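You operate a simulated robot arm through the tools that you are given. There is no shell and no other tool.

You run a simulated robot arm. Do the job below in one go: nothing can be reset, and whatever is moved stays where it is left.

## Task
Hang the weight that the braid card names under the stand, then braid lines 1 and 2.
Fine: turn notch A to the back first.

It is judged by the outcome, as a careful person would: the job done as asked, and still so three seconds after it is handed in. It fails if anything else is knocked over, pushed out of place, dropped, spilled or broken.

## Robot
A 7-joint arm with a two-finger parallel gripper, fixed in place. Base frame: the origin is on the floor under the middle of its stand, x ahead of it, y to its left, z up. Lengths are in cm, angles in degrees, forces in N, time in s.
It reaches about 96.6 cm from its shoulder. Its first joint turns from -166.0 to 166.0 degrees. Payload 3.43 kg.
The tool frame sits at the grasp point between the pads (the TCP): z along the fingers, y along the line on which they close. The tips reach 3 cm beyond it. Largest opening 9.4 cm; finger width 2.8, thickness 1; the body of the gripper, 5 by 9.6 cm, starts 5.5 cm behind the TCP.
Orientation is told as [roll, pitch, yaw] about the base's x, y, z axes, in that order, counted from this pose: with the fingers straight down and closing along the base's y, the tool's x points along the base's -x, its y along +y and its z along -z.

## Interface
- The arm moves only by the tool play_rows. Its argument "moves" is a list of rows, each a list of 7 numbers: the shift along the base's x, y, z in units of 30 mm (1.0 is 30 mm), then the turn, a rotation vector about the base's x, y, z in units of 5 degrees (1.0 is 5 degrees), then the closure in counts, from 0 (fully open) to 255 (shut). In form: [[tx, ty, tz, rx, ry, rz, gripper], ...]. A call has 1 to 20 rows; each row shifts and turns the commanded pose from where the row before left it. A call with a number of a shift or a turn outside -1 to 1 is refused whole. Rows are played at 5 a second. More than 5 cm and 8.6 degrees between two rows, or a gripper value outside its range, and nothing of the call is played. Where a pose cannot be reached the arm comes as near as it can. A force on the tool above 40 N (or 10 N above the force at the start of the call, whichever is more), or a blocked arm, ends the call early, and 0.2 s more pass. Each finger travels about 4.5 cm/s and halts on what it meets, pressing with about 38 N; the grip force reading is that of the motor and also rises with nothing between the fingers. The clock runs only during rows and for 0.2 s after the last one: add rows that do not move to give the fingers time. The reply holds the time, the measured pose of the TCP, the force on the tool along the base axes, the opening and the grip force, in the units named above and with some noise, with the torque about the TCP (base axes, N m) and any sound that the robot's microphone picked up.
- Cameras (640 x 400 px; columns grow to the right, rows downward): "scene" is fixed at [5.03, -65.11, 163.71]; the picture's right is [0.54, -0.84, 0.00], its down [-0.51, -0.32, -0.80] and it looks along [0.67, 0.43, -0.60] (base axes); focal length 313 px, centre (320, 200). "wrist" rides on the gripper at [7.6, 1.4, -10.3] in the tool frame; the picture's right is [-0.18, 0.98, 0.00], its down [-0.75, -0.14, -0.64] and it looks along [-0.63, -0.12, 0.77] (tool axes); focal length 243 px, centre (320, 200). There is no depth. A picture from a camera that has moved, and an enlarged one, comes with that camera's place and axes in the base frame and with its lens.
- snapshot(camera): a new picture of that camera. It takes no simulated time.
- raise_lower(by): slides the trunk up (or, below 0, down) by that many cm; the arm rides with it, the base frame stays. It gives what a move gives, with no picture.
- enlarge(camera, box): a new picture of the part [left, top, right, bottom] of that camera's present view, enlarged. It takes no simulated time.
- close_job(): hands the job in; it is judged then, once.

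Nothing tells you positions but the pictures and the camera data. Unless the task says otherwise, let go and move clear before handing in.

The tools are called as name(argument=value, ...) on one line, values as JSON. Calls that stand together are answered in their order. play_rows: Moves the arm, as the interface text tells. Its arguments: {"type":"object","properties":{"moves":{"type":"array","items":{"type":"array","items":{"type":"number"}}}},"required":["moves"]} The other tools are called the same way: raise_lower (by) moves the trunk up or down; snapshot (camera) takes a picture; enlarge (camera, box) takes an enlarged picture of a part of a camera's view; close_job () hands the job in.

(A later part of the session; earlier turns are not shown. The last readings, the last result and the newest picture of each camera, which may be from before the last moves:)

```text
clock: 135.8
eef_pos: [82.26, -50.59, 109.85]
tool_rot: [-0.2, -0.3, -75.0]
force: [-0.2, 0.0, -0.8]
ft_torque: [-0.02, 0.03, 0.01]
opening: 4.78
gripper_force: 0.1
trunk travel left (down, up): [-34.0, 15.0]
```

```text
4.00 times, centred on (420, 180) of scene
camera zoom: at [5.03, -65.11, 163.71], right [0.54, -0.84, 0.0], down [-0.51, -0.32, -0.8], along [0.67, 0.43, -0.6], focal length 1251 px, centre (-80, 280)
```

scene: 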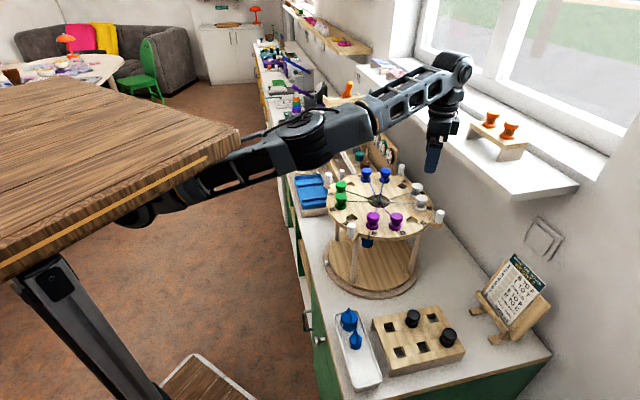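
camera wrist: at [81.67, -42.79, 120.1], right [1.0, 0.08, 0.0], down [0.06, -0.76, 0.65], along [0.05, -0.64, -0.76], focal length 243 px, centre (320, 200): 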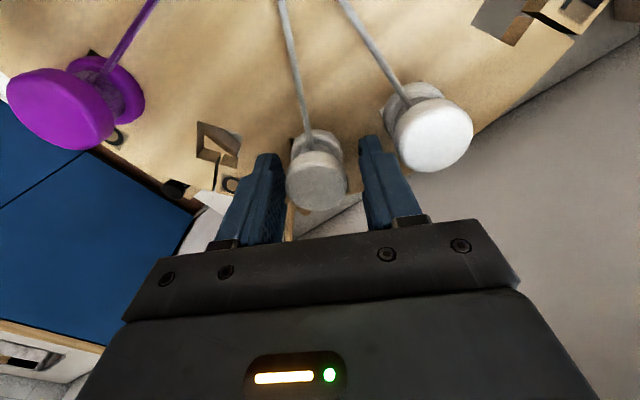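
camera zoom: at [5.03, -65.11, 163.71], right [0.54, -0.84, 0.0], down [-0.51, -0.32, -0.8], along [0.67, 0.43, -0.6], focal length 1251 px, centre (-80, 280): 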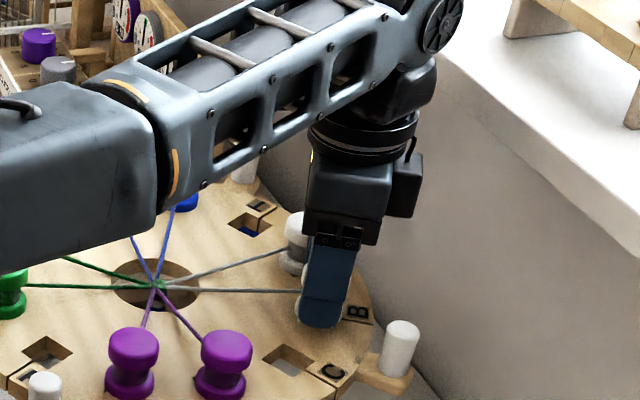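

play_rows(moves=[[0, 0, 0, 0, 0, 0, 150], [0, 0, 0, 0, 0, 0, 165], [0, 0, 0, 0, 0, 0, 200], [0, 0, 0, 0, 0, 0, 220], [0, 0, 0, 0, 0, 0, 220]])

snapshot(camera="wrist")

```text
clock: 137.0
eef_pos: [82.29, -50.65, 109.97]
tool_rot: [-0.3, -0.3, -75.0]
force: [-0.4, -0.8, -0.9]
ft_torque: [-0.05, -0.03, -0.04]
opening: 3.28
gripper_force: 38.2
trunk travel left (down, up): [-34.0, 15.0]
```

```text
taken
camera wrist: at [81.67, -42.8, 120.11], right [1.0, 0.08, 0.0], down [0.06, -0.76, 0.65], along [0.05, -0.64, -0.76], focal length 243 px, centre (320, 200)
```

wrist: 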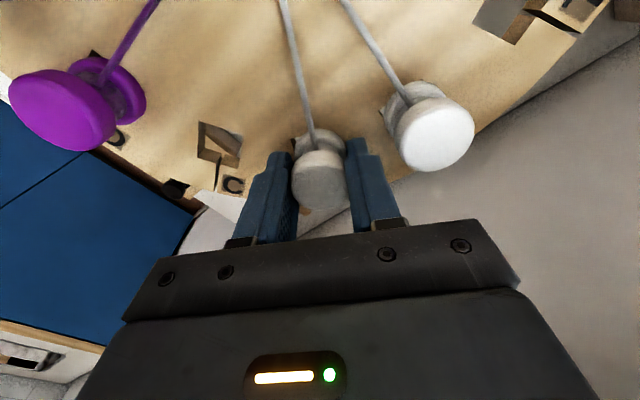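

B's bobbin is gripped. I'll lift it straight up.

play_rows(moves=[[0, 0, 0.4, 0, 0, 0, 220], [0, 0, 0.5, 0, 0, 0, 220], [0, 0, 0.6, 0, 0, 0, 220], [0, 0, 0.7, 0, 0, 0, 220], [0, 0, 0.7, 0, 0, 0, 220], [0, 0, 0.7, 0, 0, 0, 220], [0, 0, 0.5, 0, 0, 0, 220]])

snapshot(camera="wrist")

snapshot(camera="scene")

enlarge(camera="scene", box=[310, 110, 470, 240])

```text
clock: 138.6
eef_pos: [82.18, -50.5, 122.24]
tool_rot: [-0.2, -0.3, -74.9]
force: [-0.9, 0.2, -1.3]
ft_torque: [0.02, 0.02, -0.02]
opening: 3.3
gripper_force: 37.6
trunk travel left (down, up): [-34.0, 15.0]
```

```text
taken
camera wrist: at [81.58, -42.72, 132.44], right [1.0, 0.08, 0.0], down [0.06, -0.76, 0.65], along [0.05, -0.64, -0.76], focal length 243 px, centre (320, 200)
```

wrist: 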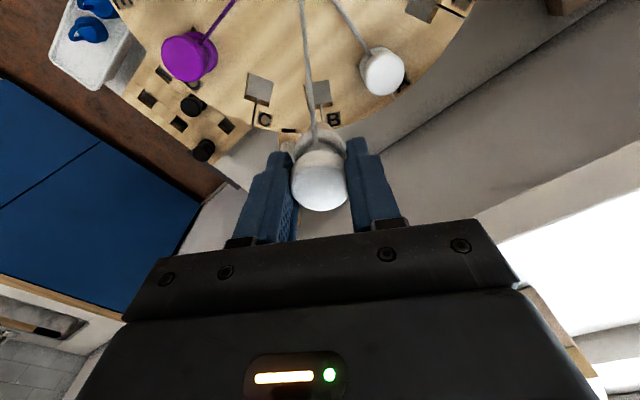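

```text
taken
```

scene: 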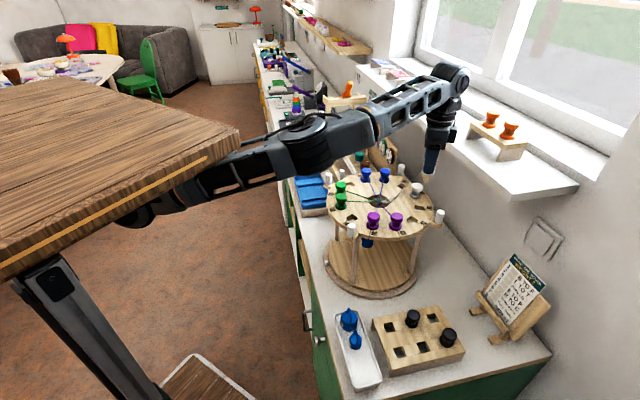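

```text
3.08 times, centred on (390, 175) of scene
camera zoom: at [5.03, -65.11, 163.71], right [0.54, -0.84, 0.0], down [-0.51, -0.32, -0.8], along [0.67, 0.43, -0.6], focal length 962 px, centre (105, 277)
```

zoom: 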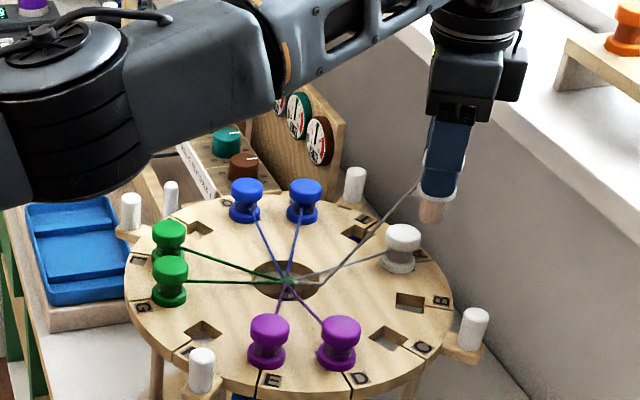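

The bobbin is out with its plug visible beneath. I'll measure the empty B hole against the grip position to calibrate where holes sit relative to the TCP.

enlarge(camera="wrist", box=[230, 50, 390, 220])

```text
2.35 times, centred on (310, 135) of wrist
camera zoom: at [81.58, -42.72, 132.44], right [1.0, 0.08, 0.0], down [0.06, -0.76, 0.65], along [0.05, -0.64, -0.76], focal length 571 px, centre (344, 353)
```

zoom: 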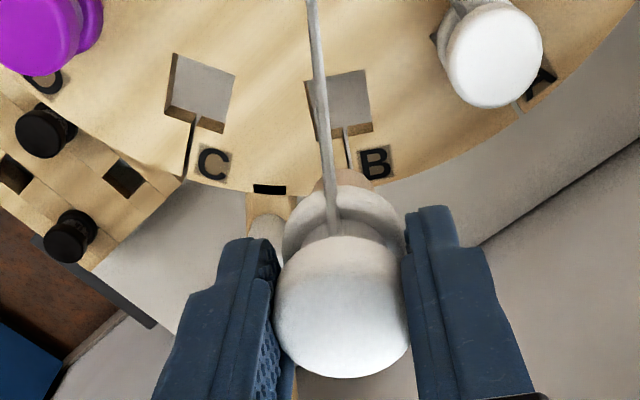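

play_rows(moves=[[-0.414, 0.392, 0.03, 0, 0, 1, 220], [-0.414, 0.392, 0.03, 0, 0, 1, 220], [-0.414, 0.392, 0, 0, 0, 1, 220], [-0.414, 0.392, 0, 0, 0, 1, 220], [-0.414, 0.392, 0, 0, 0, 1, 220], [-0.414, 0.392, 0, 0, 0, 1, 220], [-0.414, 0.392, 0, 0, 0, 1, 220], [-0.414, 0.392, 0, 0, 0, 1, 220], [-0.414, 0.392, 0, 0, 0, 1, 220], [-0.414, 0.392, 0, 0, 0, 1, 220], [-0.414, 0.392, 0, 0, 0, 1, 220], [-0.414, 0.392, 0, 0, 0, 1, 220], [0, 0, 0, 0, 0, 0, 220]])

snapshot(camera="wrist")

snapshot(camera="scene")

```text
clock: 141.4
eef_pos: [67.42, -36.29, 122.39]
tool_rot: [-0.2, -0.3, -15.0]
force: [0.0, -0.7, -0.3]
ft_torque: [0.03, 0.03, 0.0]
opening: 3.28
gripper_force: 37.8
trunk travel left (down, up): [-34.0, 15.0]
```

```text
taken
camera wrist: at [60.34, -32.86, 132.61], right [0.43, 0.9, 0.0], down [0.69, -0.33, 0.65], along [0.58, -0.28, -0.76], focal length 243 px, centre (320, 200)
```

wrist: 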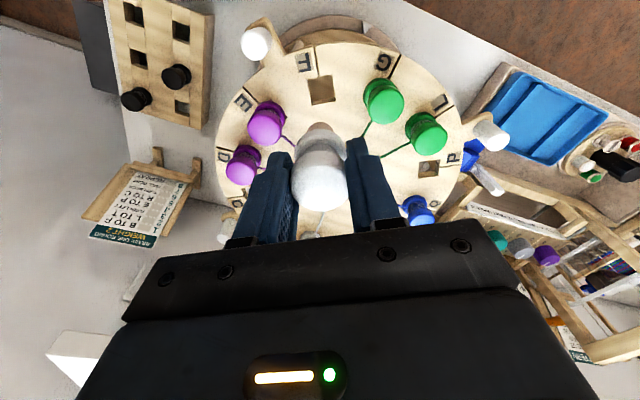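

```text
taken
```

scene: 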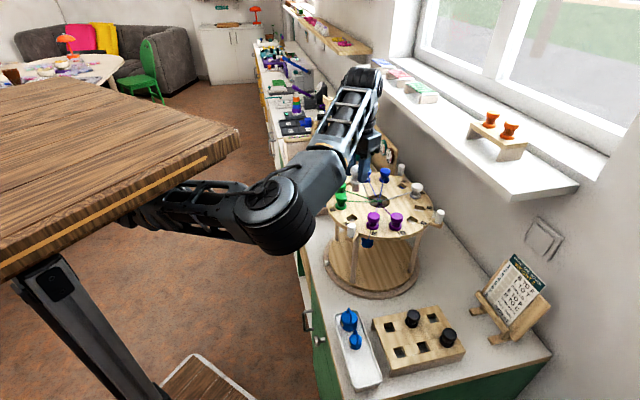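

enlarge(camera="wrist", box=[230, 40, 420, 220])

```text
2.22 times, centred on (325, 130) of wrist
camera zoom: at [60.34, -32.86, 132.61], right [0.43, 0.9, 0.0], down [0.69, -0.33, 0.65], along [0.58, -0.28, -0.76], focal length 539 px, centre (309, 356)
```

zoom: 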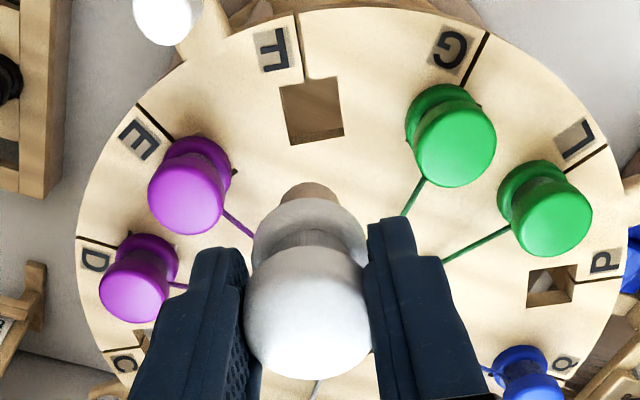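

Using the same camera-to-gripper relation as at B, the target for F is TCP (67.32, -35.74). I'll shift there, descend to just above the hole, and check.

play_rows(moves=[[-0.03, 0.18, 0, 0, 0, 0, 220], [0, 0, -0.7, 0, 0, 0, 220], [0, 0, -0.7, 0, 0, 0, 220], [0, 0, -0.7, 0, 0, 0, 220], [0, 0, -0.3, 0, 0, 0, 220], [0, 0, 0, 0, 0, 0, 220]])

enlarge(camera="wrist", box=[230, 60, 420, 240])

enlarge(camera="scene", box=[310, 130, 450, 250])

```text
clock: 142.8
eef_pos: [67.24, -35.7, 115.19]
tool_rot: [-0.2, -0.2, -15.0]
force: [-0.5, -0.3, -0.4]
ft_torque: [0.02, 0.01, 0.0]
opening: 3.28
gripper_force: 38.0
trunk travel left (down, up): [-34.0, 15.0]
```

```text
2.22 times, centred on (325, 150) of wrist
camera zoom: at [60.26, -32.29, 125.4], right [0.43, 0.9, 0.0], down [0.69, -0.33, 0.65], along [0.58, -0.28, -0.76], focal length 539 px, centre (309, 311)
```

zoom: 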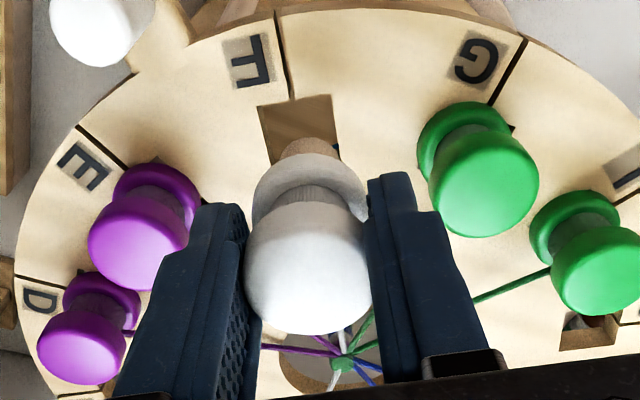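

```text
3.33 times, centred on (380, 190) of scene
camera zoom: at [5.03, -65.11, 163.71], right [0.54, -0.84, 0.0], down [-0.51, -0.32, -0.8], along [0.67, 0.43, -0.6], focal length 1042 px, centre (120, 233)
```

zoom: 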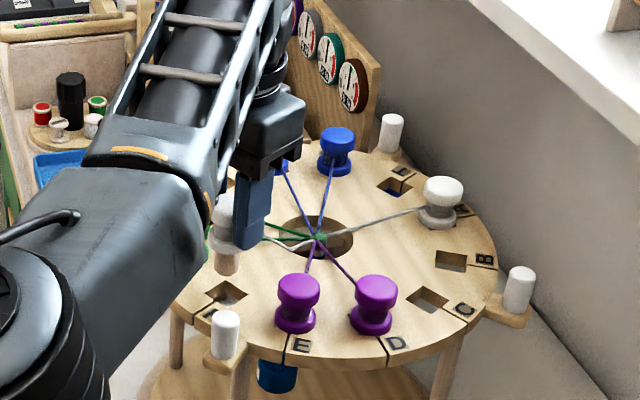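

The plug is lined up over F's hole. I'll descend slowly, watching the force.

play_rows(moves=[[-0.015, -0.015, -0.35, 0, 0, 0, 220], [0, 0, -0.3, 0, 0, 0, 220], [0, 0, -0.2, 0, 0, 0, 220], [0, 0, 0, 0, 0, 0, 220]])

enlarge(camera="wrist", box=[230, 60, 420, 240])

```text
clock: 143.8
eef_pos: [67.19, -35.86, 112.64]
tool_rot: [-0.2, -0.4, -14.9]
force: [0.9, -0.2, -0.5]
ft_torque: [-0.02, 0.02, 0.01]
opening: 3.29
gripper_force: 37.7
trunk travel left (down, up): [-34.0, 15.0]
```

```text
2.22 times, centred on (325, 150) of wrist
camera zoom: at [60.18, -32.43, 122.83], right [0.43, 0.9, 0.0], down [0.69, -0.33, 0.65], along [0.58, -0.28, -0.76], focal length 539 px, centre (309, 311)
```

zoom: 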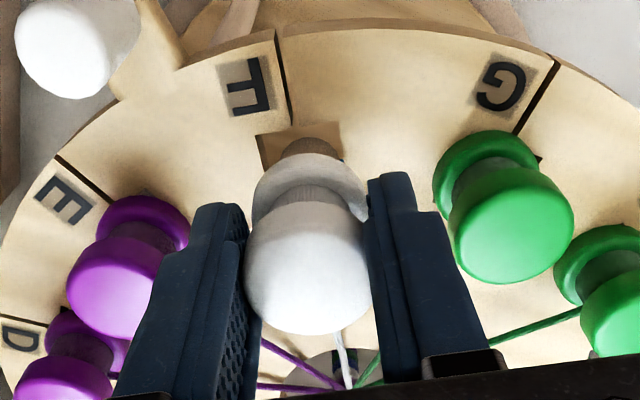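

play_rows(moves=[[-0.03, -0.06, 0, 0, 0, 0, 220], [0, 0, -0.2, 0, 0, 0, 220], [0, 0, -0.2, 0, 0, 0, 220], [0, 0, 0, 0, 0, 0, 220]])

enlarge(camera="wrist", box=[230, 60, 420, 240])

```text
clock: 144.8
eef_pos: [67.03, -36.02, 111.58]
tool_rot: [-0.2, -0.3, -15.0]
force: [0.7, -0.5, -1.2]
ft_torque: [0.01, 0.06, 0.0]
opening: 3.29
gripper_force: 38.0
trunk travel left (down, up): [-34.0, 15.0]
```

```text
2.22 times, centred on (325, 150) of wrist
camera zoom: at [59.97, -32.65, 121.72], right [0.43, 0.9, 0.0], down [0.69, -0.33, 0.65], along [0.58, -0.28, -0.76], focal length 539 px, centre (309, 311)
```

zoom: 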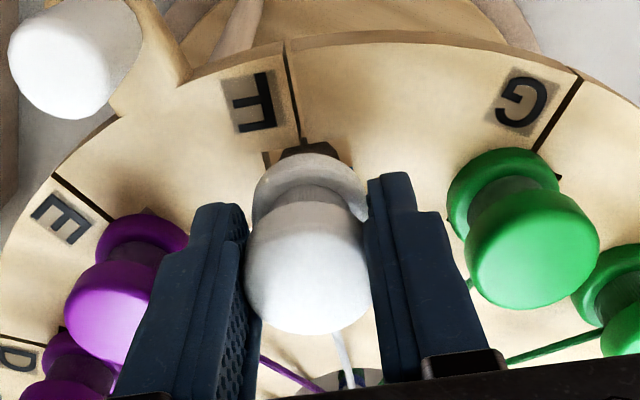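

play_rows(moves=[[0, 0, -0.2, 0, 0, 0, 220], [0, 0, -0.2, 0, 0, 0, 220], [0, 0, -0.1, 0, 0, 0, 220], [0, 0, 0, 0, 0, 0, 220]])

enlarge(camera="wrist", box=[230, 60, 420, 240])

enlarge(camera="scene", box=[310, 130, 450, 250])

```text
clock: 145.8
eef_pos: [67.19, -36.13, 110.12]
tool_rot: [-0.3, -0.3, -15.1]
force: [0.3, 1.0, -0.7]
ft_torque: [0.0, 0.02, 0.0]
opening: 3.3
gripper_force: 38.1
trunk travel left (down, up): [-34.0, 15.0]
```

```text
2.22 times, centred on (325, 150) of wrist
camera zoom: at [60.05, -32.62, 120.23], right [0.43, 0.9, 0.0], down [0.69, -0.33, 0.65], along [0.58, -0.28, -0.76], focal length 539 px, centre (309, 311)
```

zoom: 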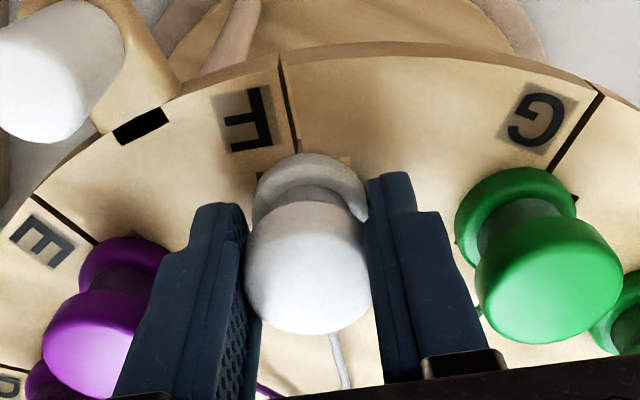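

```text
3.33 times, centred on (380, 190) of scene
camera zoom: at [5.03, -65.11, 163.71], right [0.54, -0.84, 0.0], down [-0.51, -0.32, -0.8], along [0.67, 0.43, -0.6], focal length 1042 px, centre (120, 233)
```

zoom: 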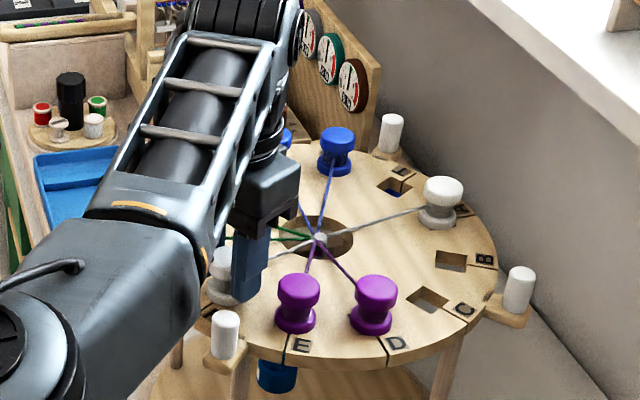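

play_rows(moves=[[0, 0, -0.06, 0, 0, 0, 220], [0, 0, 0, 0, 0, 0, 220]])

play_rows(moves=[[0, 0, -0.05, 0, 0, 0, 220], [0, 0, 0, 0, 0, 0, 220]])

```text
clock: 146.4
eef_pos: [67.14, -36.11, 109.89]
tool_rot: [-0.4, -0.5, -14.9]
force: [1.4, -0.4, 5.1]
ft_torque: [0.09, -0.06, 0.01]
opening: 3.27
gripper_force: 37.7
trunk travel left (down, up): [-34.0, 15.0]
```

```text
clock: 147.0
eef_pos: [67.08, -36.04, 110.06]
tool_rot: [-0.3, -0.4, -15.0]
force: [-1.2, 1.6, 28.7]
ft_torque: [0.33, 0.14, 0.01]
opening: 3.28
gripper_force: 37.9
trunk travel left (down, up): [-34.0, 15.0]
```

The bobbin is seated in F. I'll release it gently and rise.

play_rows(moves=[[0, 0, 0.05, 0, 0, 0, 180], [0, 0, 0, 0, 0, 0, 155], [0, 0, 0, 0, 0, 0, 135], [0, 0, 0, 0, 0, 0, 127], [0, 0, 0, 0, 0, 0, 127], [0, 0, 0.4, 0, 0, 0, 127], [0, 0, 0.7, 0, 0, 0, 127], [0, 0, 0.8, 0, 0, 0, 127], [0, 0, 0.8, 0, 0, 0, 127], [0, 0, 0.8, 0, 0, 0, 127], [0, 0, 0.8, 0, 0, 0, 127]])

snapshot(camera="wrist")

enlarge(camera="scene", box=[310, 130, 450, 250])

```text
clock: 149.4
eef_pos: [67.28, -36.05, 122.83]
tool_rot: [-0.2, -0.3, -15.0]
force: [0.5, -0.7, 0.4]
ft_torque: [0.04, -0.01, 0.0]
opening: 4.73
gripper_force: 0.1
trunk travel left (down, up): [-34.0, 15.0]
```

```text
taken
camera wrist: at [60.2, -32.62, 132.99], right [0.43, 0.9, 0.0], down [0.69, -0.33, 0.65], along [0.58, -0.28, -0.76], focal length 243 px, centre (320, 200)
```

wrist: 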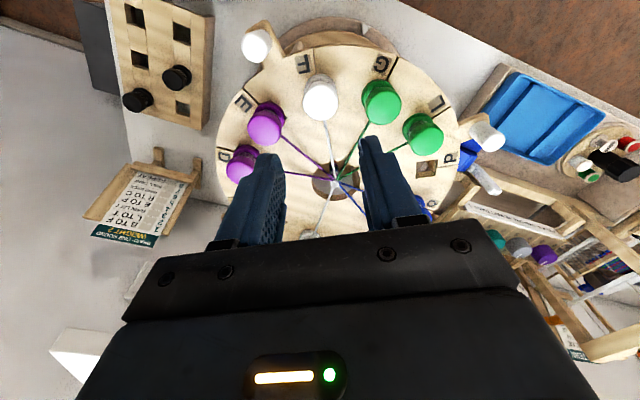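

```text
3.33 times, centred on (380, 190) of scene
camera zoom: at [5.03, -65.11, 163.71], right [0.54, -0.84, 0.0], down [-0.51, -0.32, -0.8], along [0.67, 0.43, -0.6], focal length 1042 px, centre (120, 233)
```

zoom: 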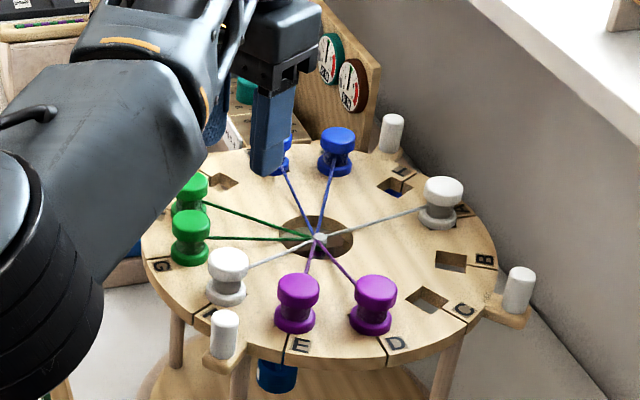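

Line 1 is done: the white bobbin sits in F. Next is line 2, L to T: I'll go over the green bobbin at L (105°), near (75.6, -27.6), with yaw -75.

play_rows(moves=[[0.231, 0.235, 0.05, 0, 0, -1, 127], [0.231, 0.235, 0.05, 0, 0, -1, 127], [0.231, 0.235, 0, 0, 0, -1, 127], [0.231, 0.235, 0, 0, 0, -1, 127], [0.231, 0.235, 0, 0, 0, -1, 127], [0.231, 0.235, 0, 0, 0, -1, 127], [0.231, 0.235, 0, 0, 0, -1, 127], [0.231, 0.235, 0, 0, 0, -1, 127], [0.231, 0.235, 0, 0, 0, -1, 127], [0.231, 0.235, 0, 0, 0, -1, 127], [0.231, 0.235, 0, 0, 0, -1, 127], [0.231, 0.235, 0, 0, 0, -1, 127], [0, 0, 0, 0, 0, 0, 127]])

snapshot(camera="wrist")

snapshot(camera="scene")

enlarge(camera="wrist", box=[220, 30, 420, 220])

```text
clock: 152.2
eef_pos: [75.55, -27.57, 123.05]
tool_rot: [-0.2, -0.3, -75.0]
force: [-0.8, 0.6, 0.7]
ft_torque: [-0.04, -0.03, -0.02]
opening: 4.71
gripper_force: 0.2
trunk travel left (down, up): [-34.0, 15.0]
```

```text
taken
camera wrist: at [74.93, -19.83, 133.19], right [1.0, 0.08, 0.0], down [0.06, -0.76, 0.65], along [0.05, -0.64, -0.76], focal length 243 px, centre (320, 200)
```

wrist: 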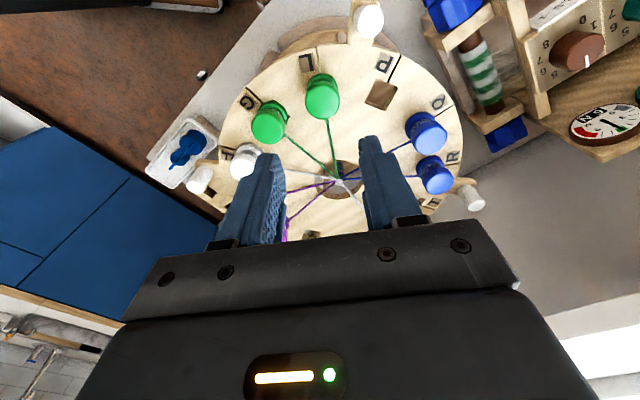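

```text
taken
```

scene: 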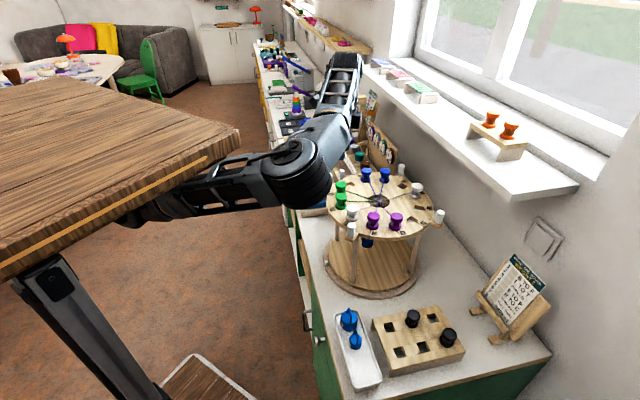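

```text
2.11 times, centred on (320, 125) of wrist
camera zoom: at [74.93, -19.83, 133.19], right [1.0, 0.08, 0.0], down [0.06, -0.76, 0.65], along [0.05, -0.64, -0.76], focal length 511 px, centre (320, 358)
```

zoom: 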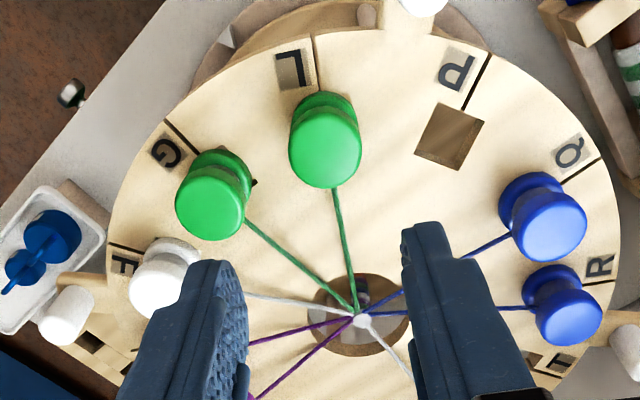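

play_rows(moves=[[0.07, 0.07, 0, 0, 0, 0, 127], [0, 0, -0.8, 0, 0, 0, 127], [0, 0, -0.8, 0, 0, 0, 127], [0, 0, -0.8, 0, 0, 0, 127], [0, 0, -0.4, 0, 0, 0, 127], [0, 0, 0, 0, 0, 0, 127]])

enlarge(camera="wrist", box=[220, 50, 420, 240])

enlarge(camera="scene", box=[270, 100, 430, 250])

```text
clock: 153.6
eef_pos: [75.62, -27.42, 114.7]
tool_rot: [-0.2, -0.2, -75.1]
force: [0.0, -0.4, -0.2]
ft_torque: [-0.01, 0.03, 0.02]
opening: 4.72
gripper_force: 0.0
trunk travel left (down, up): [-34.0, 15.0]
```

```text
2.11 times, centred on (320, 145) of wrist
camera zoom: at [75.07, -19.58, 124.84], right [1.0, 0.08, 0.0], down [0.06, -0.76, 0.65], along [0.05, -0.64, -0.76], focal length 511 px, centre (320, 316)
```

zoom: 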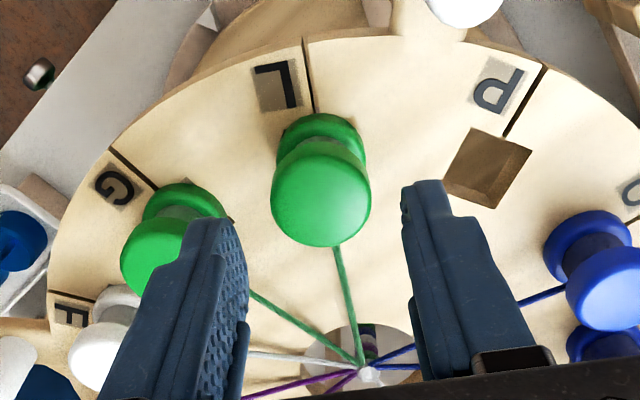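

```text
2.67 times, centred on (350, 175) of scene
camera zoom: at [5.03, -65.11, 163.71], right [0.54, -0.84, 0.0], down [-0.51, -0.32, -0.8], along [0.67, 0.43, -0.6], focal length 834 px, centre (240, 267)
```

zoom: 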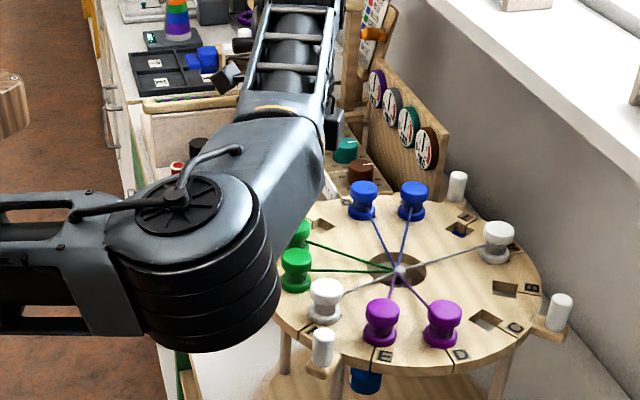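

play_rows(moves=[[0, 0.02, -0.5, 0, 0, 0, 127], [0, 0, -0.6, 0, 0, 0, 127], [0, 0, -0.5, 0, 0, 0, 127], [0, 0, 0, 0, 0, 0, 127]])

snapshot(camera="wrist")

enlarge(camera="scene", box=[270, 100, 430, 250])

```text
clock: 154.6
eef_pos: [75.43, -27.32, 109.94]
tool_rot: [-0.2, -0.3, -75.1]
force: [0.7, -0.2, -0.5]
ft_torque: [0.0, -0.01, 0.0]
opening: 4.73
gripper_force: 0.0
trunk travel left (down, up): [-34.0, 15.0]
```

```text
taken
camera wrist: at [75.02, -19.54, 120.09], right [1.0, 0.08, 0.0], down [0.06, -0.76, 0.65], along [0.05, -0.64, -0.76], focal length 243 px, centre (320, 200)
```

wrist: 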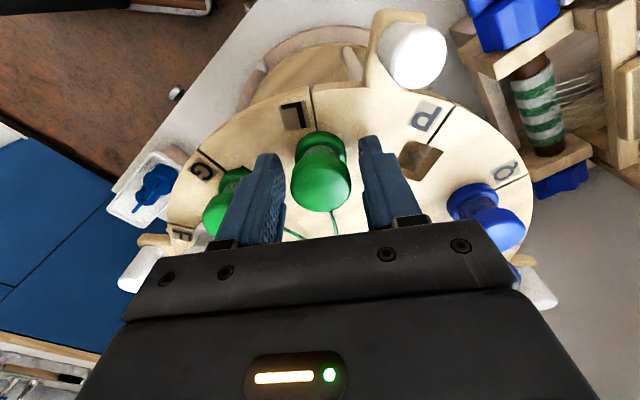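

```text
2.67 times, centred on (350, 175) of scene
camera zoom: at [5.03, -65.11, 163.71], right [0.54, -0.84, 0.0], down [-0.51, -0.32, -0.8], along [0.67, 0.43, -0.6], focal length 834 px, centre (240, 267)
```

zoom: 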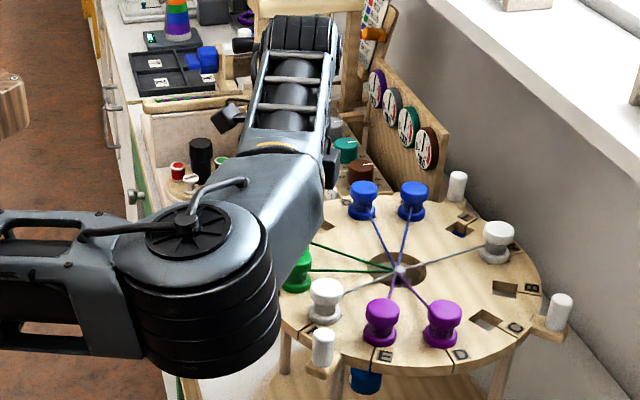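

play_rows(moves=[[0, 0, 0, 0, 0, 0, 150], [0, 0, 0, 0, 0, 0, 165], [0, 0, 0, 0, 0, 0, 200], [0, 0, 0, 0, 0, 0, 220], [0, 0, 0, 0, 0, 0, 220]])

play_rows(moves=[[0, 0, 0.4, 0, 0, 0, 220], [0, 0, 0.5, 0, 0, 0, 220], [0, 0, 0.6, 0, 0, 0, 220], [0, 0, 0.7, 0, 0, 0, 220], [0, 0, 0.7, 0, 0, 0, 220], [0, 0, 0.7, 0, 0, 0, 220], [0, 0, 0.5, 0, 0, 0, 220]])

enlarge(camera="wrist", box=[230, 50, 390, 220])

enlarge(camera="scene", box=[270, 100, 470, 250])

```text
clock: 155.8
eef_pos: [75.52, -27.35, 109.97]
tool_rot: [-0.3, -0.3, -75.1]
force: [-0.3, 0.0, 0.1]
ft_torque: [0.01, -0.03, -0.01]
opening: 3.3
gripper_force: 38.1
trunk travel left (down, up): [-34.0, 15.0]
```

```text
clock: 157.4
eef_pos: [75.72, -27.49, 122.18]
tool_rot: [-0.3, -0.2, -74.9]
force: [0.3, -0.5, -1.1]
ft_torque: [0.02, 0.0, 0.01]
opening: 3.31
gripper_force: 38.0
trunk travel left (down, up): [-34.0, 15.0]
```

```text
2.35 times, centred on (310, 135) of wrist
camera zoom: at [75.03, -19.56, 132.24], right [1.0, 0.08, 0.0], down [0.06, -0.76, 0.65], along [0.05, -0.64, -0.76], focal length 571 px, centre (344, 353)
```

zoom: 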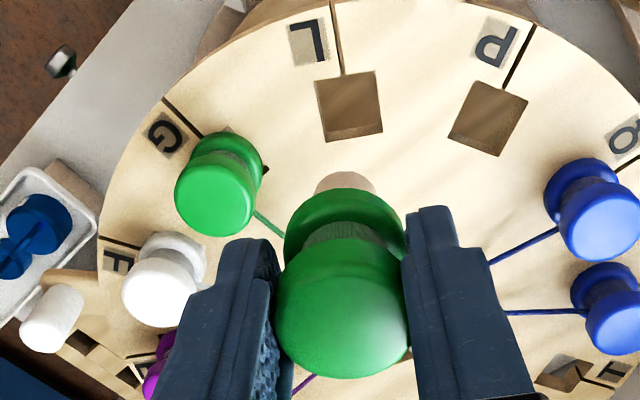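

```text
2.67 times, centred on (370, 175) of scene
camera zoom: at [5.03, -65.11, 163.71], right [0.54, -0.84, 0.0], down [-0.51, -0.32, -0.8], along [0.67, 0.43, -0.6], focal length 834 px, centre (187, 267)
```

zoom: 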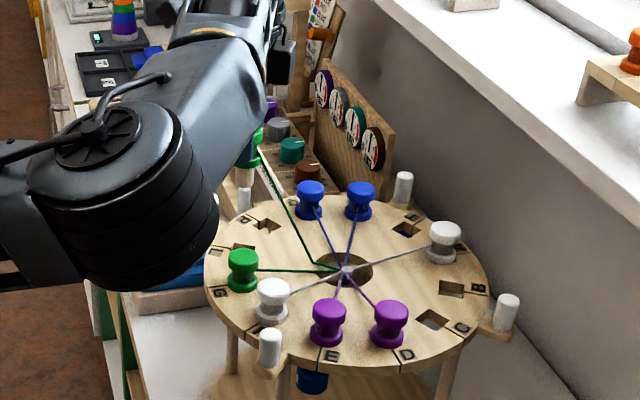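

L is lifted. Now I'll carry it over to T (345°), rotating to yaw -15, and look at the hole there.

play_rows(moves=[[0.408, -0.403, 0.03, 0, 0, 1, 220], [0.408, -0.403, 0.03, 0, 0, 1, 220], [0.408, -0.403, 0, 0, 0, 1, 220], [0.408, -0.403, 0, 0, 0, 1, 220], [0.408, -0.403, 0, 0, 0, 1, 220], [0.408, -0.403, 0, 0, 0, 1, 220], [0.408, -0.403, 0, 0, 0, 1, 220], [0.408, -0.403, 0, 0, 0, 1, 220], [0.408, -0.403, 0, 0, 0, 1, 220], [0.408, -0.403, 0, 0, 0, 1, 220], [0.408, -0.403, 0, 0, 0, 1, 220], [0.408, -0.403, 0, 0, 0, 1, 220], [0, 0, 0, 0, 0, 0, 220]])

snapshot(camera="scene")

snapshot(camera="wrist")

enlarge(camera="wrist", box=[230, 40, 420, 220])

```text
clock: 160.2
eef_pos: [89.06, -40.63, 122.26]
tool_rot: [-0.2, -0.3, -20.0]
force: [-0.2, -0.2, -0.5]
ft_torque: [-0.01, 0.03, 0.03]
opening: 3.3
gripper_force: 37.9
out of reach, approached as far as the arm can: row 12
trunk travel left (down, up): [-34.0, 15.0]
```

```text
taken
```

scene: 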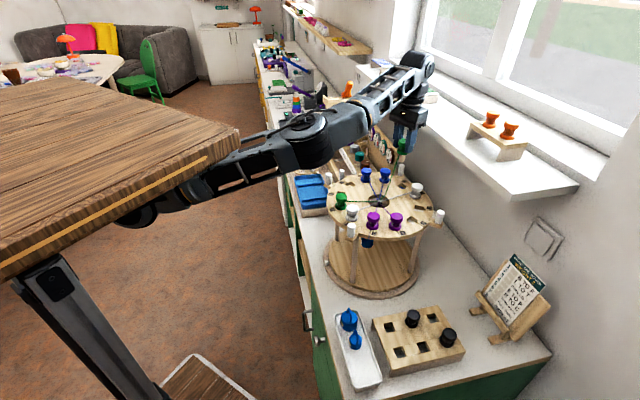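

```text
taken
camera wrist: at [82.32, -36.68, 132.48], right [0.51, 0.86, 0.0], down [0.66, -0.39, 0.65], along [0.56, -0.33, -0.76], focal length 243 px, centre (320, 200)
```

wrist: 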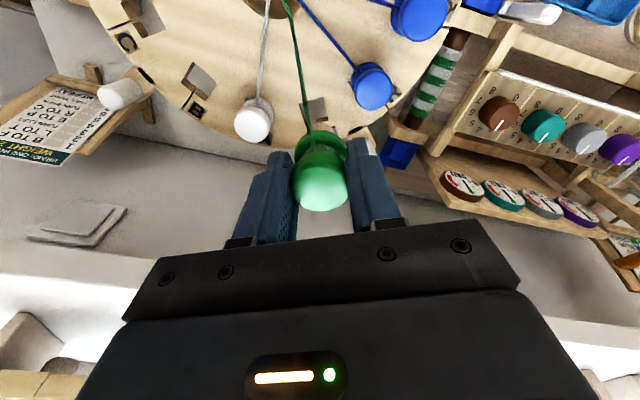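

```text
2.22 times, centred on (325, 130) of wrist
camera zoom: at [82.32, -36.68, 132.48], right [0.51, 0.86, 0.0], down [0.66, -0.39, 0.65], along [0.56, -0.33, -0.76], focal length 539 px, centre (309, 356)
```

zoom: 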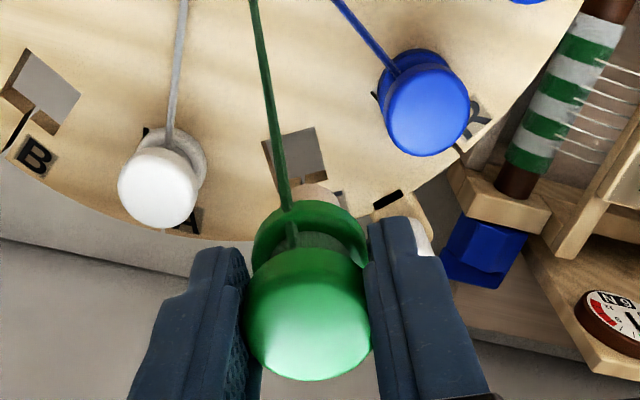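

The arm is at full stretch here. Raising the trunk so the shoulder is level with the wrist gives a little more reach, so I'll raise it 9 cm and bring the gripper down by the same amount.

raise_lower(by=9)

play_rows(moves=[[0, 0, -0.6, 0, 0, 0.3, 220], [0, 0, -0.8, 0, 0, 0.3, 220], [0.1, -0.1, -0.8, 0, 0, 0.4, 220], [0.15, -0.15, -0.8, 0, 0, 0, 220], [0.1, -0.1, 0, 0, 0, 0, 220], [0, 0, 0, 0, 0, 0, 220]])

enlarge(camera="wrist", box=[230, 40, 420, 220])

snapshot(camera="scene")

```text
clock: 161.4
eef_pos: [89.04, -40.66, 131.36]
tool_rot: [-0.1, -0.3, -19.9]
force: [0.9, 0.0, -1.2]
ft_torque: [0.0, 0.0, 0.01]
opening: 3.31
gripper_force: 37.8
trunk travel left (down, up): [-43.0, 6.0]
```

```text
clock: 162.8
eef_pos: [89.01, -40.69, 127.21]
tool_rot: [-0.2, -0.3, -17.1]
force: [-0.4, 0.9, -0.4]
ft_torque: [0.0, 0.04, 0.01]
opening: 3.3
gripper_force: 38.4
out of reach, approached as far as the arm can: row 3, 4, 5
trunk travel left (down, up): [-43.0, 6.0]
```

```text
2.22 times, centred on (325, 130) of wrist
camera zoom: at [82.13, -36.96, 137.4], right [0.46, 0.89, 0.0], down [0.68, -0.35, 0.65], along [0.57, -0.3, -0.76], focal length 539 px, centre (309, 356)
```

zoom: 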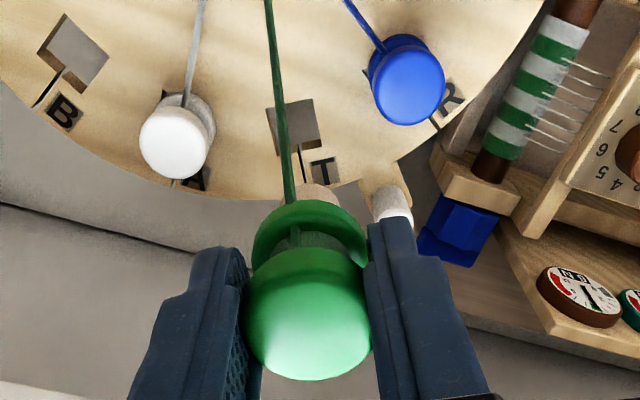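

```text
taken
```

scene: 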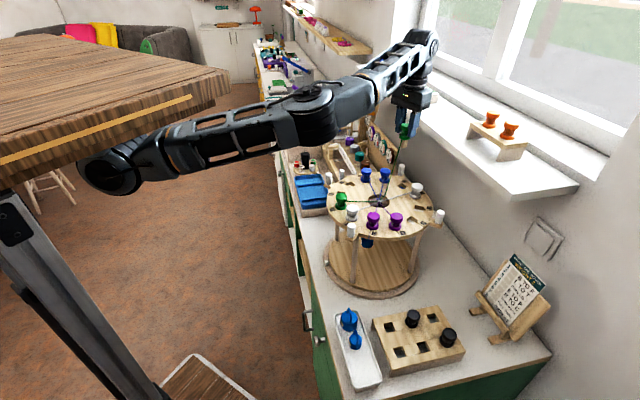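

play_rows(moves=[[0, 0, -0.6, 0, 0, 0, 220], [0, 0, -0.6, 0, 0, 0, 220], [0, 0, 0, 0, 0, 0, 220]])

play_rows(moves=[[0, 0, -0.5, 0, 0, 0, 220], [0, 0, 0, 0, 0, 0, 220]])

```text
clock: 163.7
eef_pos: [88.97, -40.58, 127.15]
tool_rot: [-0.3, -0.3, -17.0]
force: [0.4, 0.5, -0.1]
ft_torque: [0.01, 0.0, 0.01]
opening: 3.28
gripper_force: 37.6
out of reach, approached as far as the arm can: row 1, 2
trunk travel left (down, up): [-43.0, 6.0]
```

```text
clock: 164.2
eef_pos: [88.97, -40.58, 127.21]
tool_rot: [-0.2, -0.3, -16.9]
force: [0.7, 0.0, -1.4]
ft_torque: [-0.01, 0.05, 0.0]
opening: 3.29
gripper_force: 37.6
out of reach, approached as far as the arm can: row 1
trunk travel left (down, up): [-43.0, 6.0]
```

The reach limit is about r = 97.8 cm at the wrist, and T lies slightly beyond that with a vertical gripper; leaning the fingers outward by about 8° will bring the wrist inside the limit. First I'll come inward and lower the trunk in steps, keeping the bobbin high.

play_rows(moves=[[-0.4, 0.2, 0.1, 0, 0, 0, 220], [-0.4, 0.2, 0.1, 0, 0, 0, 220], [0, 0, 0, 0, 0, 0, 220]])

raise_lower(by=-7)

play_rows(moves=[[0, 0, 0.8, 0, 0, 0, 220], [0, 0, 0.8, 0, 0, 0, 220], [0, 0, 0.6, 0, 0, 0, 220], [0, 0, 0, 0, 0, 0, 220]])

raise_lower(by=-6)

snapshot(camera="scene")

```text
clock: 165.1
eef_pos: [86.61, -39.34, 127.84]
tool_rot: [-0.3, -0.2, -15.0]
force: [0.7, -0.2, -0.2]
ft_torque: [-0.04, 0.02, 0.01]
opening: 3.28
gripper_force: 37.7
trunk travel left (down, up): [-43.0, 6.0]
```

```text
clock: 166.1
eef_pos: [86.6, -39.41, 120.93]
tool_rot: [-0.2, -0.3, -14.9]
force: [-0.1, -0.6, 0.1]
ft_torque: [0.0, 0.01, 0.0]
opening: 3.28
gripper_force: 38.2
trunk travel left (down, up): [-36.0, 13.0]
```

```text
clock: 167.1
eef_pos: [86.52, -39.31, 127.46]
tool_rot: [-0.2, -0.3, -15.0]
force: [0.5, 0.5, -0.2]
ft_torque: [0.02, 0.03, 0.04]
opening: 3.29
gripper_force: 37.9
trunk travel left (down, up): [-36.0, 13.0]
```

```text
clock: 168.1
eef_pos: [86.61, -39.39, 121.45]
tool_rot: [-0.1, -0.3, -15.1]
force: [-0.8, -0.7, 1.1]
ft_torque: [0.01, 0.04, 0.01]
opening: 3.27
gripper_force: 37.8
trunk travel left (down, up): [-30.0, 19.0]
```

```text
taken
```

scene: 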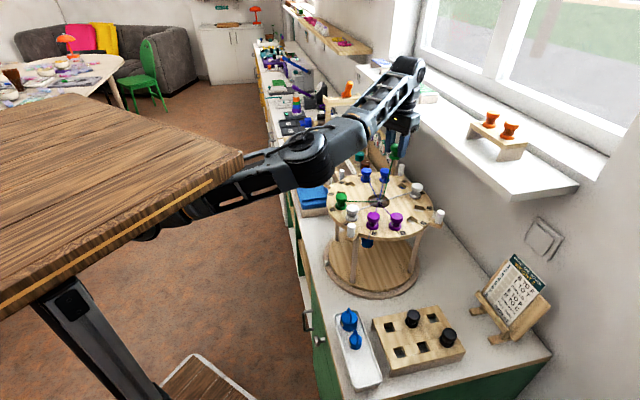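

play_rows(moves=[[0, 0, 0.1, -0.253, -0.544, 0, 220], [0, 0, 0, -0.253, -0.544, 0, 220], [0.3, -0.2, 0, 0, 0, 0, 220], [0.3, -0.2, 0, 0, 0, 0, 220], [0.3, -0.2, 0, 0, 0, 0, 220], [0, 0, 0, 0, 0, 0, 220]])

snapshot(camera="wrist")

enlarge(camera="wrist", box=[230, 40, 420, 220])

enlarge(camera="scene", box=[330, 110, 470, 230])

```text
clock: 169.5
eef_pos: [87.49, -40.07, 121.75]
tool_rot: [-1.3, -6.3, -15.0]
force: [0.3, -0.4, -0.1]
ft_torque: [-0.03, 0.0, -0.01]
opening: 3.27
gripper_force: 37.6
out of reach, approached as far as the arm can: row 4, 5
trunk travel left (down, up): [-30.0, 19.0]
```

```text
taken
camera wrist: at [79.51, -36.2, 131.03], right [0.43, 0.9, 0.0], down [0.62, -0.3, 0.72], along [0.65, -0.31, -0.69], focal length 243 px, centre (320, 200)
```

wrist: 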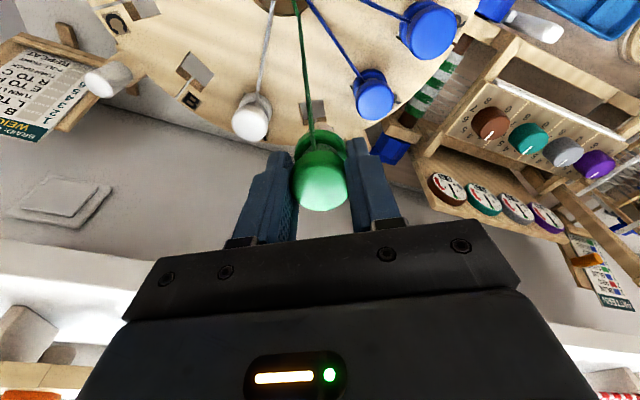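

```text
2.22 times, centred on (325, 130) of wrist
camera zoom: at [79.51, -36.2, 131.03], right [0.43, 0.9, 0.0], down [0.62, -0.3, 0.72], along [0.65, -0.31, -0.69], focal length 539 px, centre (309, 356)
```

zoom: 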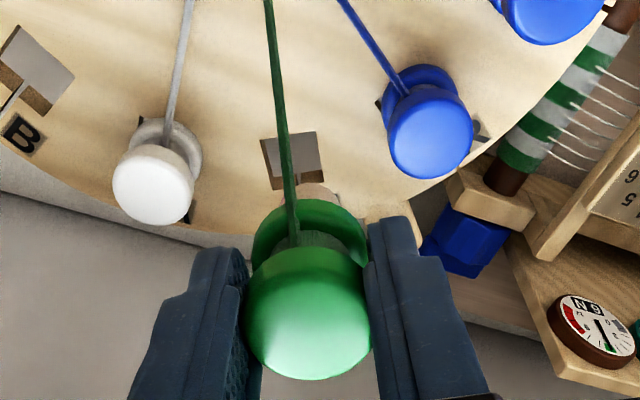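

```text
3.33 times, centred on (400, 170) of scene
camera zoom: at [5.03, -65.11, 163.71], right [0.54, -0.84, 0.0], down [-0.51, -0.32, -0.8], along [0.67, 0.43, -0.6], focal length 1042 px, centre (53, 300)
```

zoom: 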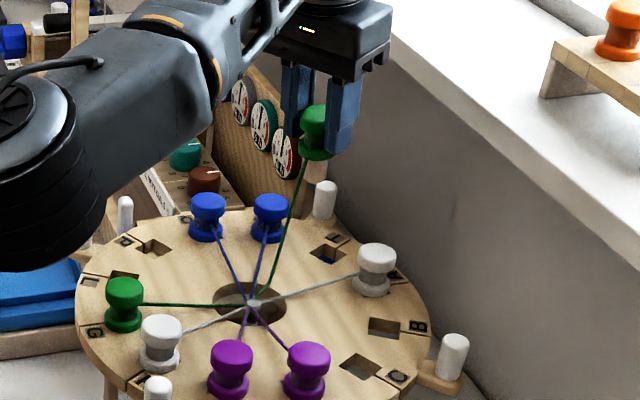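

It's actually the yaw limit that stops me here (yaw -15 is too positive this far out). Since the plug is square, yaw -105 is equivalent; I'll straighten up, come in a bit, and rotate the other way to -105.

play_rows(moves=[[-0.3, 0.2, 0.1, 0.253, 0.544, 0, 220], [-0.1, 0.1, 0.1, 0.253, 0.544, 0, 220], [0, 0, 0, 0, 0, -1, 220], [0, 0, 0, 0, 0, -1, 220], [0, 0, 0, 0, 0, -1, 220], [0, 0, 0, 0, 0, -1, 220], [0, 0, 0, 0, 0, -1, 220], [0, 0, 0, 0, 0, -1, 220], [0, 0, 0, 0, 0, -1, 220], [0, 0, 0, 0, 0, -1, 220], [0, 0, 0, 0, 0, -1, 220], [0, 0, 0, 0, 0, -1, 220], [0, 0, 0, 0, 0, -1, 220], [0, 0, 0, 0, 0, -1, 220], [0, 0, 0, 0, 0, -1, 220], [0, 0, 0, 0, 0, -1, 220], [0, 0, 0, 0, 0, -1, 220], [0, 0, 0, 0, 0, -1, 220], [0, 0, 0, 0, 0, -1, 220], [0, 0, 0, 0, 0, -1, 220]])

play_rows(moves=[[0.25, -0.15, 0, 0, 0, 0, 220], [0.3, -0.2, 0, 0, 0, 0, 220], [0.3, -0.2, 0, 0, 0, 0, 220], [0, 0, 0, 0, 0, 0, 220]])

snapshot(camera="wrist")

snapshot(camera="scene")

```text
clock: 173.7
eef_pos: [86.39, -39.17, 122.37]
tool_rot: [-0.2, -0.3, -105.2]
force: [0.5, -0.5, -1.1]
ft_torque: [-0.02, 0.01, 0.01]
opening: 3.31
gripper_force: 37.6
trunk travel left (down, up): [-30.0, 19.0]
```

```text
clock: 174.7
eef_pos: [88.87, -40.84, 122.28]
tool_rot: [-0.3, -0.3, -105.0]
force: [0.0, -0.6, 0.6]
ft_torque: [0.03, -0.03, -0.02]
opening: 3.31
gripper_force: 37.6
trunk travel left (down, up): [-30.0, 19.0]
```

```text
taken
camera wrist: at [92.19, -33.73, 132.44], right [0.9, -0.43, 0.0], down [-0.33, -0.69, 0.65], along [-0.28, -0.58, -0.76], focal length 243 px, centre (320, 200)
```

wrist: 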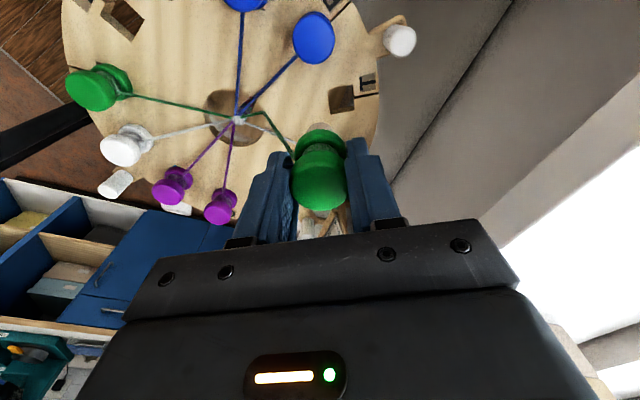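

```text
taken
```

scene: 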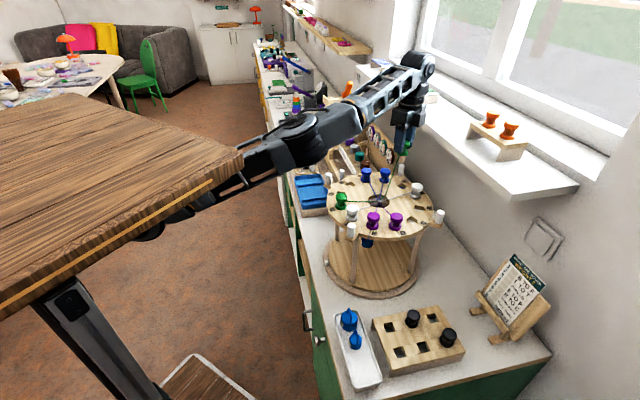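

enlarge(camera="wrist", box=[230, 40, 420, 240])

```text
2.00 times, centred on (325, 140) of wrist
camera zoom: at [92.19, -33.73, 132.44], right [0.9, -0.43, 0.0], down [-0.33, -0.69, 0.65], along [-0.28, -0.58, -0.76], focal length 485 px, centre (310, 320)
```

zoom: 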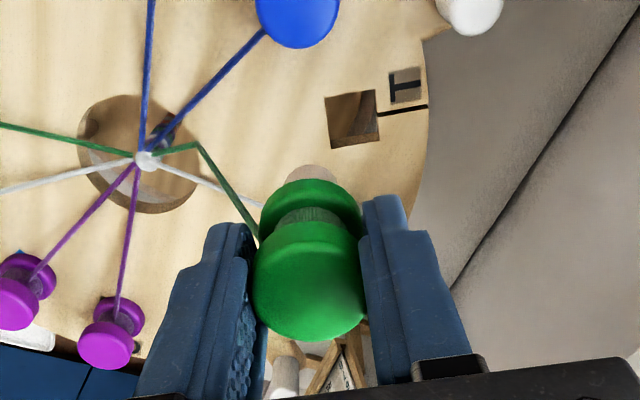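

The T hole measures at (90.65, -42.26). I'll move out toward it.

play_rows(moves=[[0.2, -0.18, 0, 0, 0, 0, 220], [0.2, -0.18, 0, 0, 0, 0, 220], [0.18, -0.16, 0, 0, 0, 0, 220], [0, 0, 0, 0, 0, 0, 220]])

enlarge(camera="wrist", box=[230, 40, 420, 240])

```text
clock: 175.7
eef_pos: [89.54, -41.65, 122.23]
tool_rot: [-0.2, -0.2, -105.0]
force: [0.7, -0.5, 0.0]
ft_torque: [0.01, 0.03, -0.02]
opening: 3.29
gripper_force: 37.5
out of reach, approached as far as the arm can: row 2, 3
trunk travel left (down, up): [-30.0, 19.0]
```

```text
2.00 times, centred on (325, 140) of wrist
camera zoom: at [93.06, -34.54, 132.44], right [0.9, -0.43, 0.0], down [-0.33, -0.69, 0.65], along [-0.28, -0.58, -0.76], focal length 485 px, centre (310, 320)
```

zoom: 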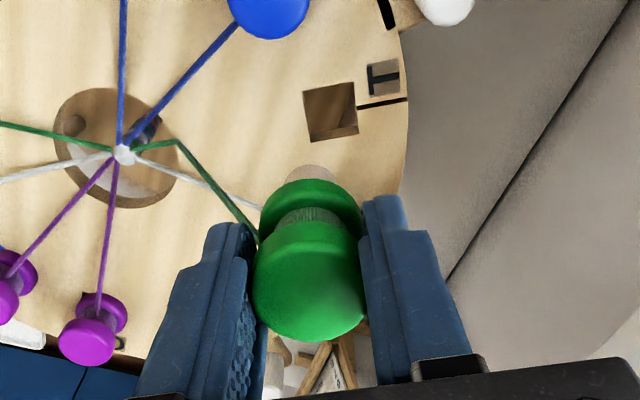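

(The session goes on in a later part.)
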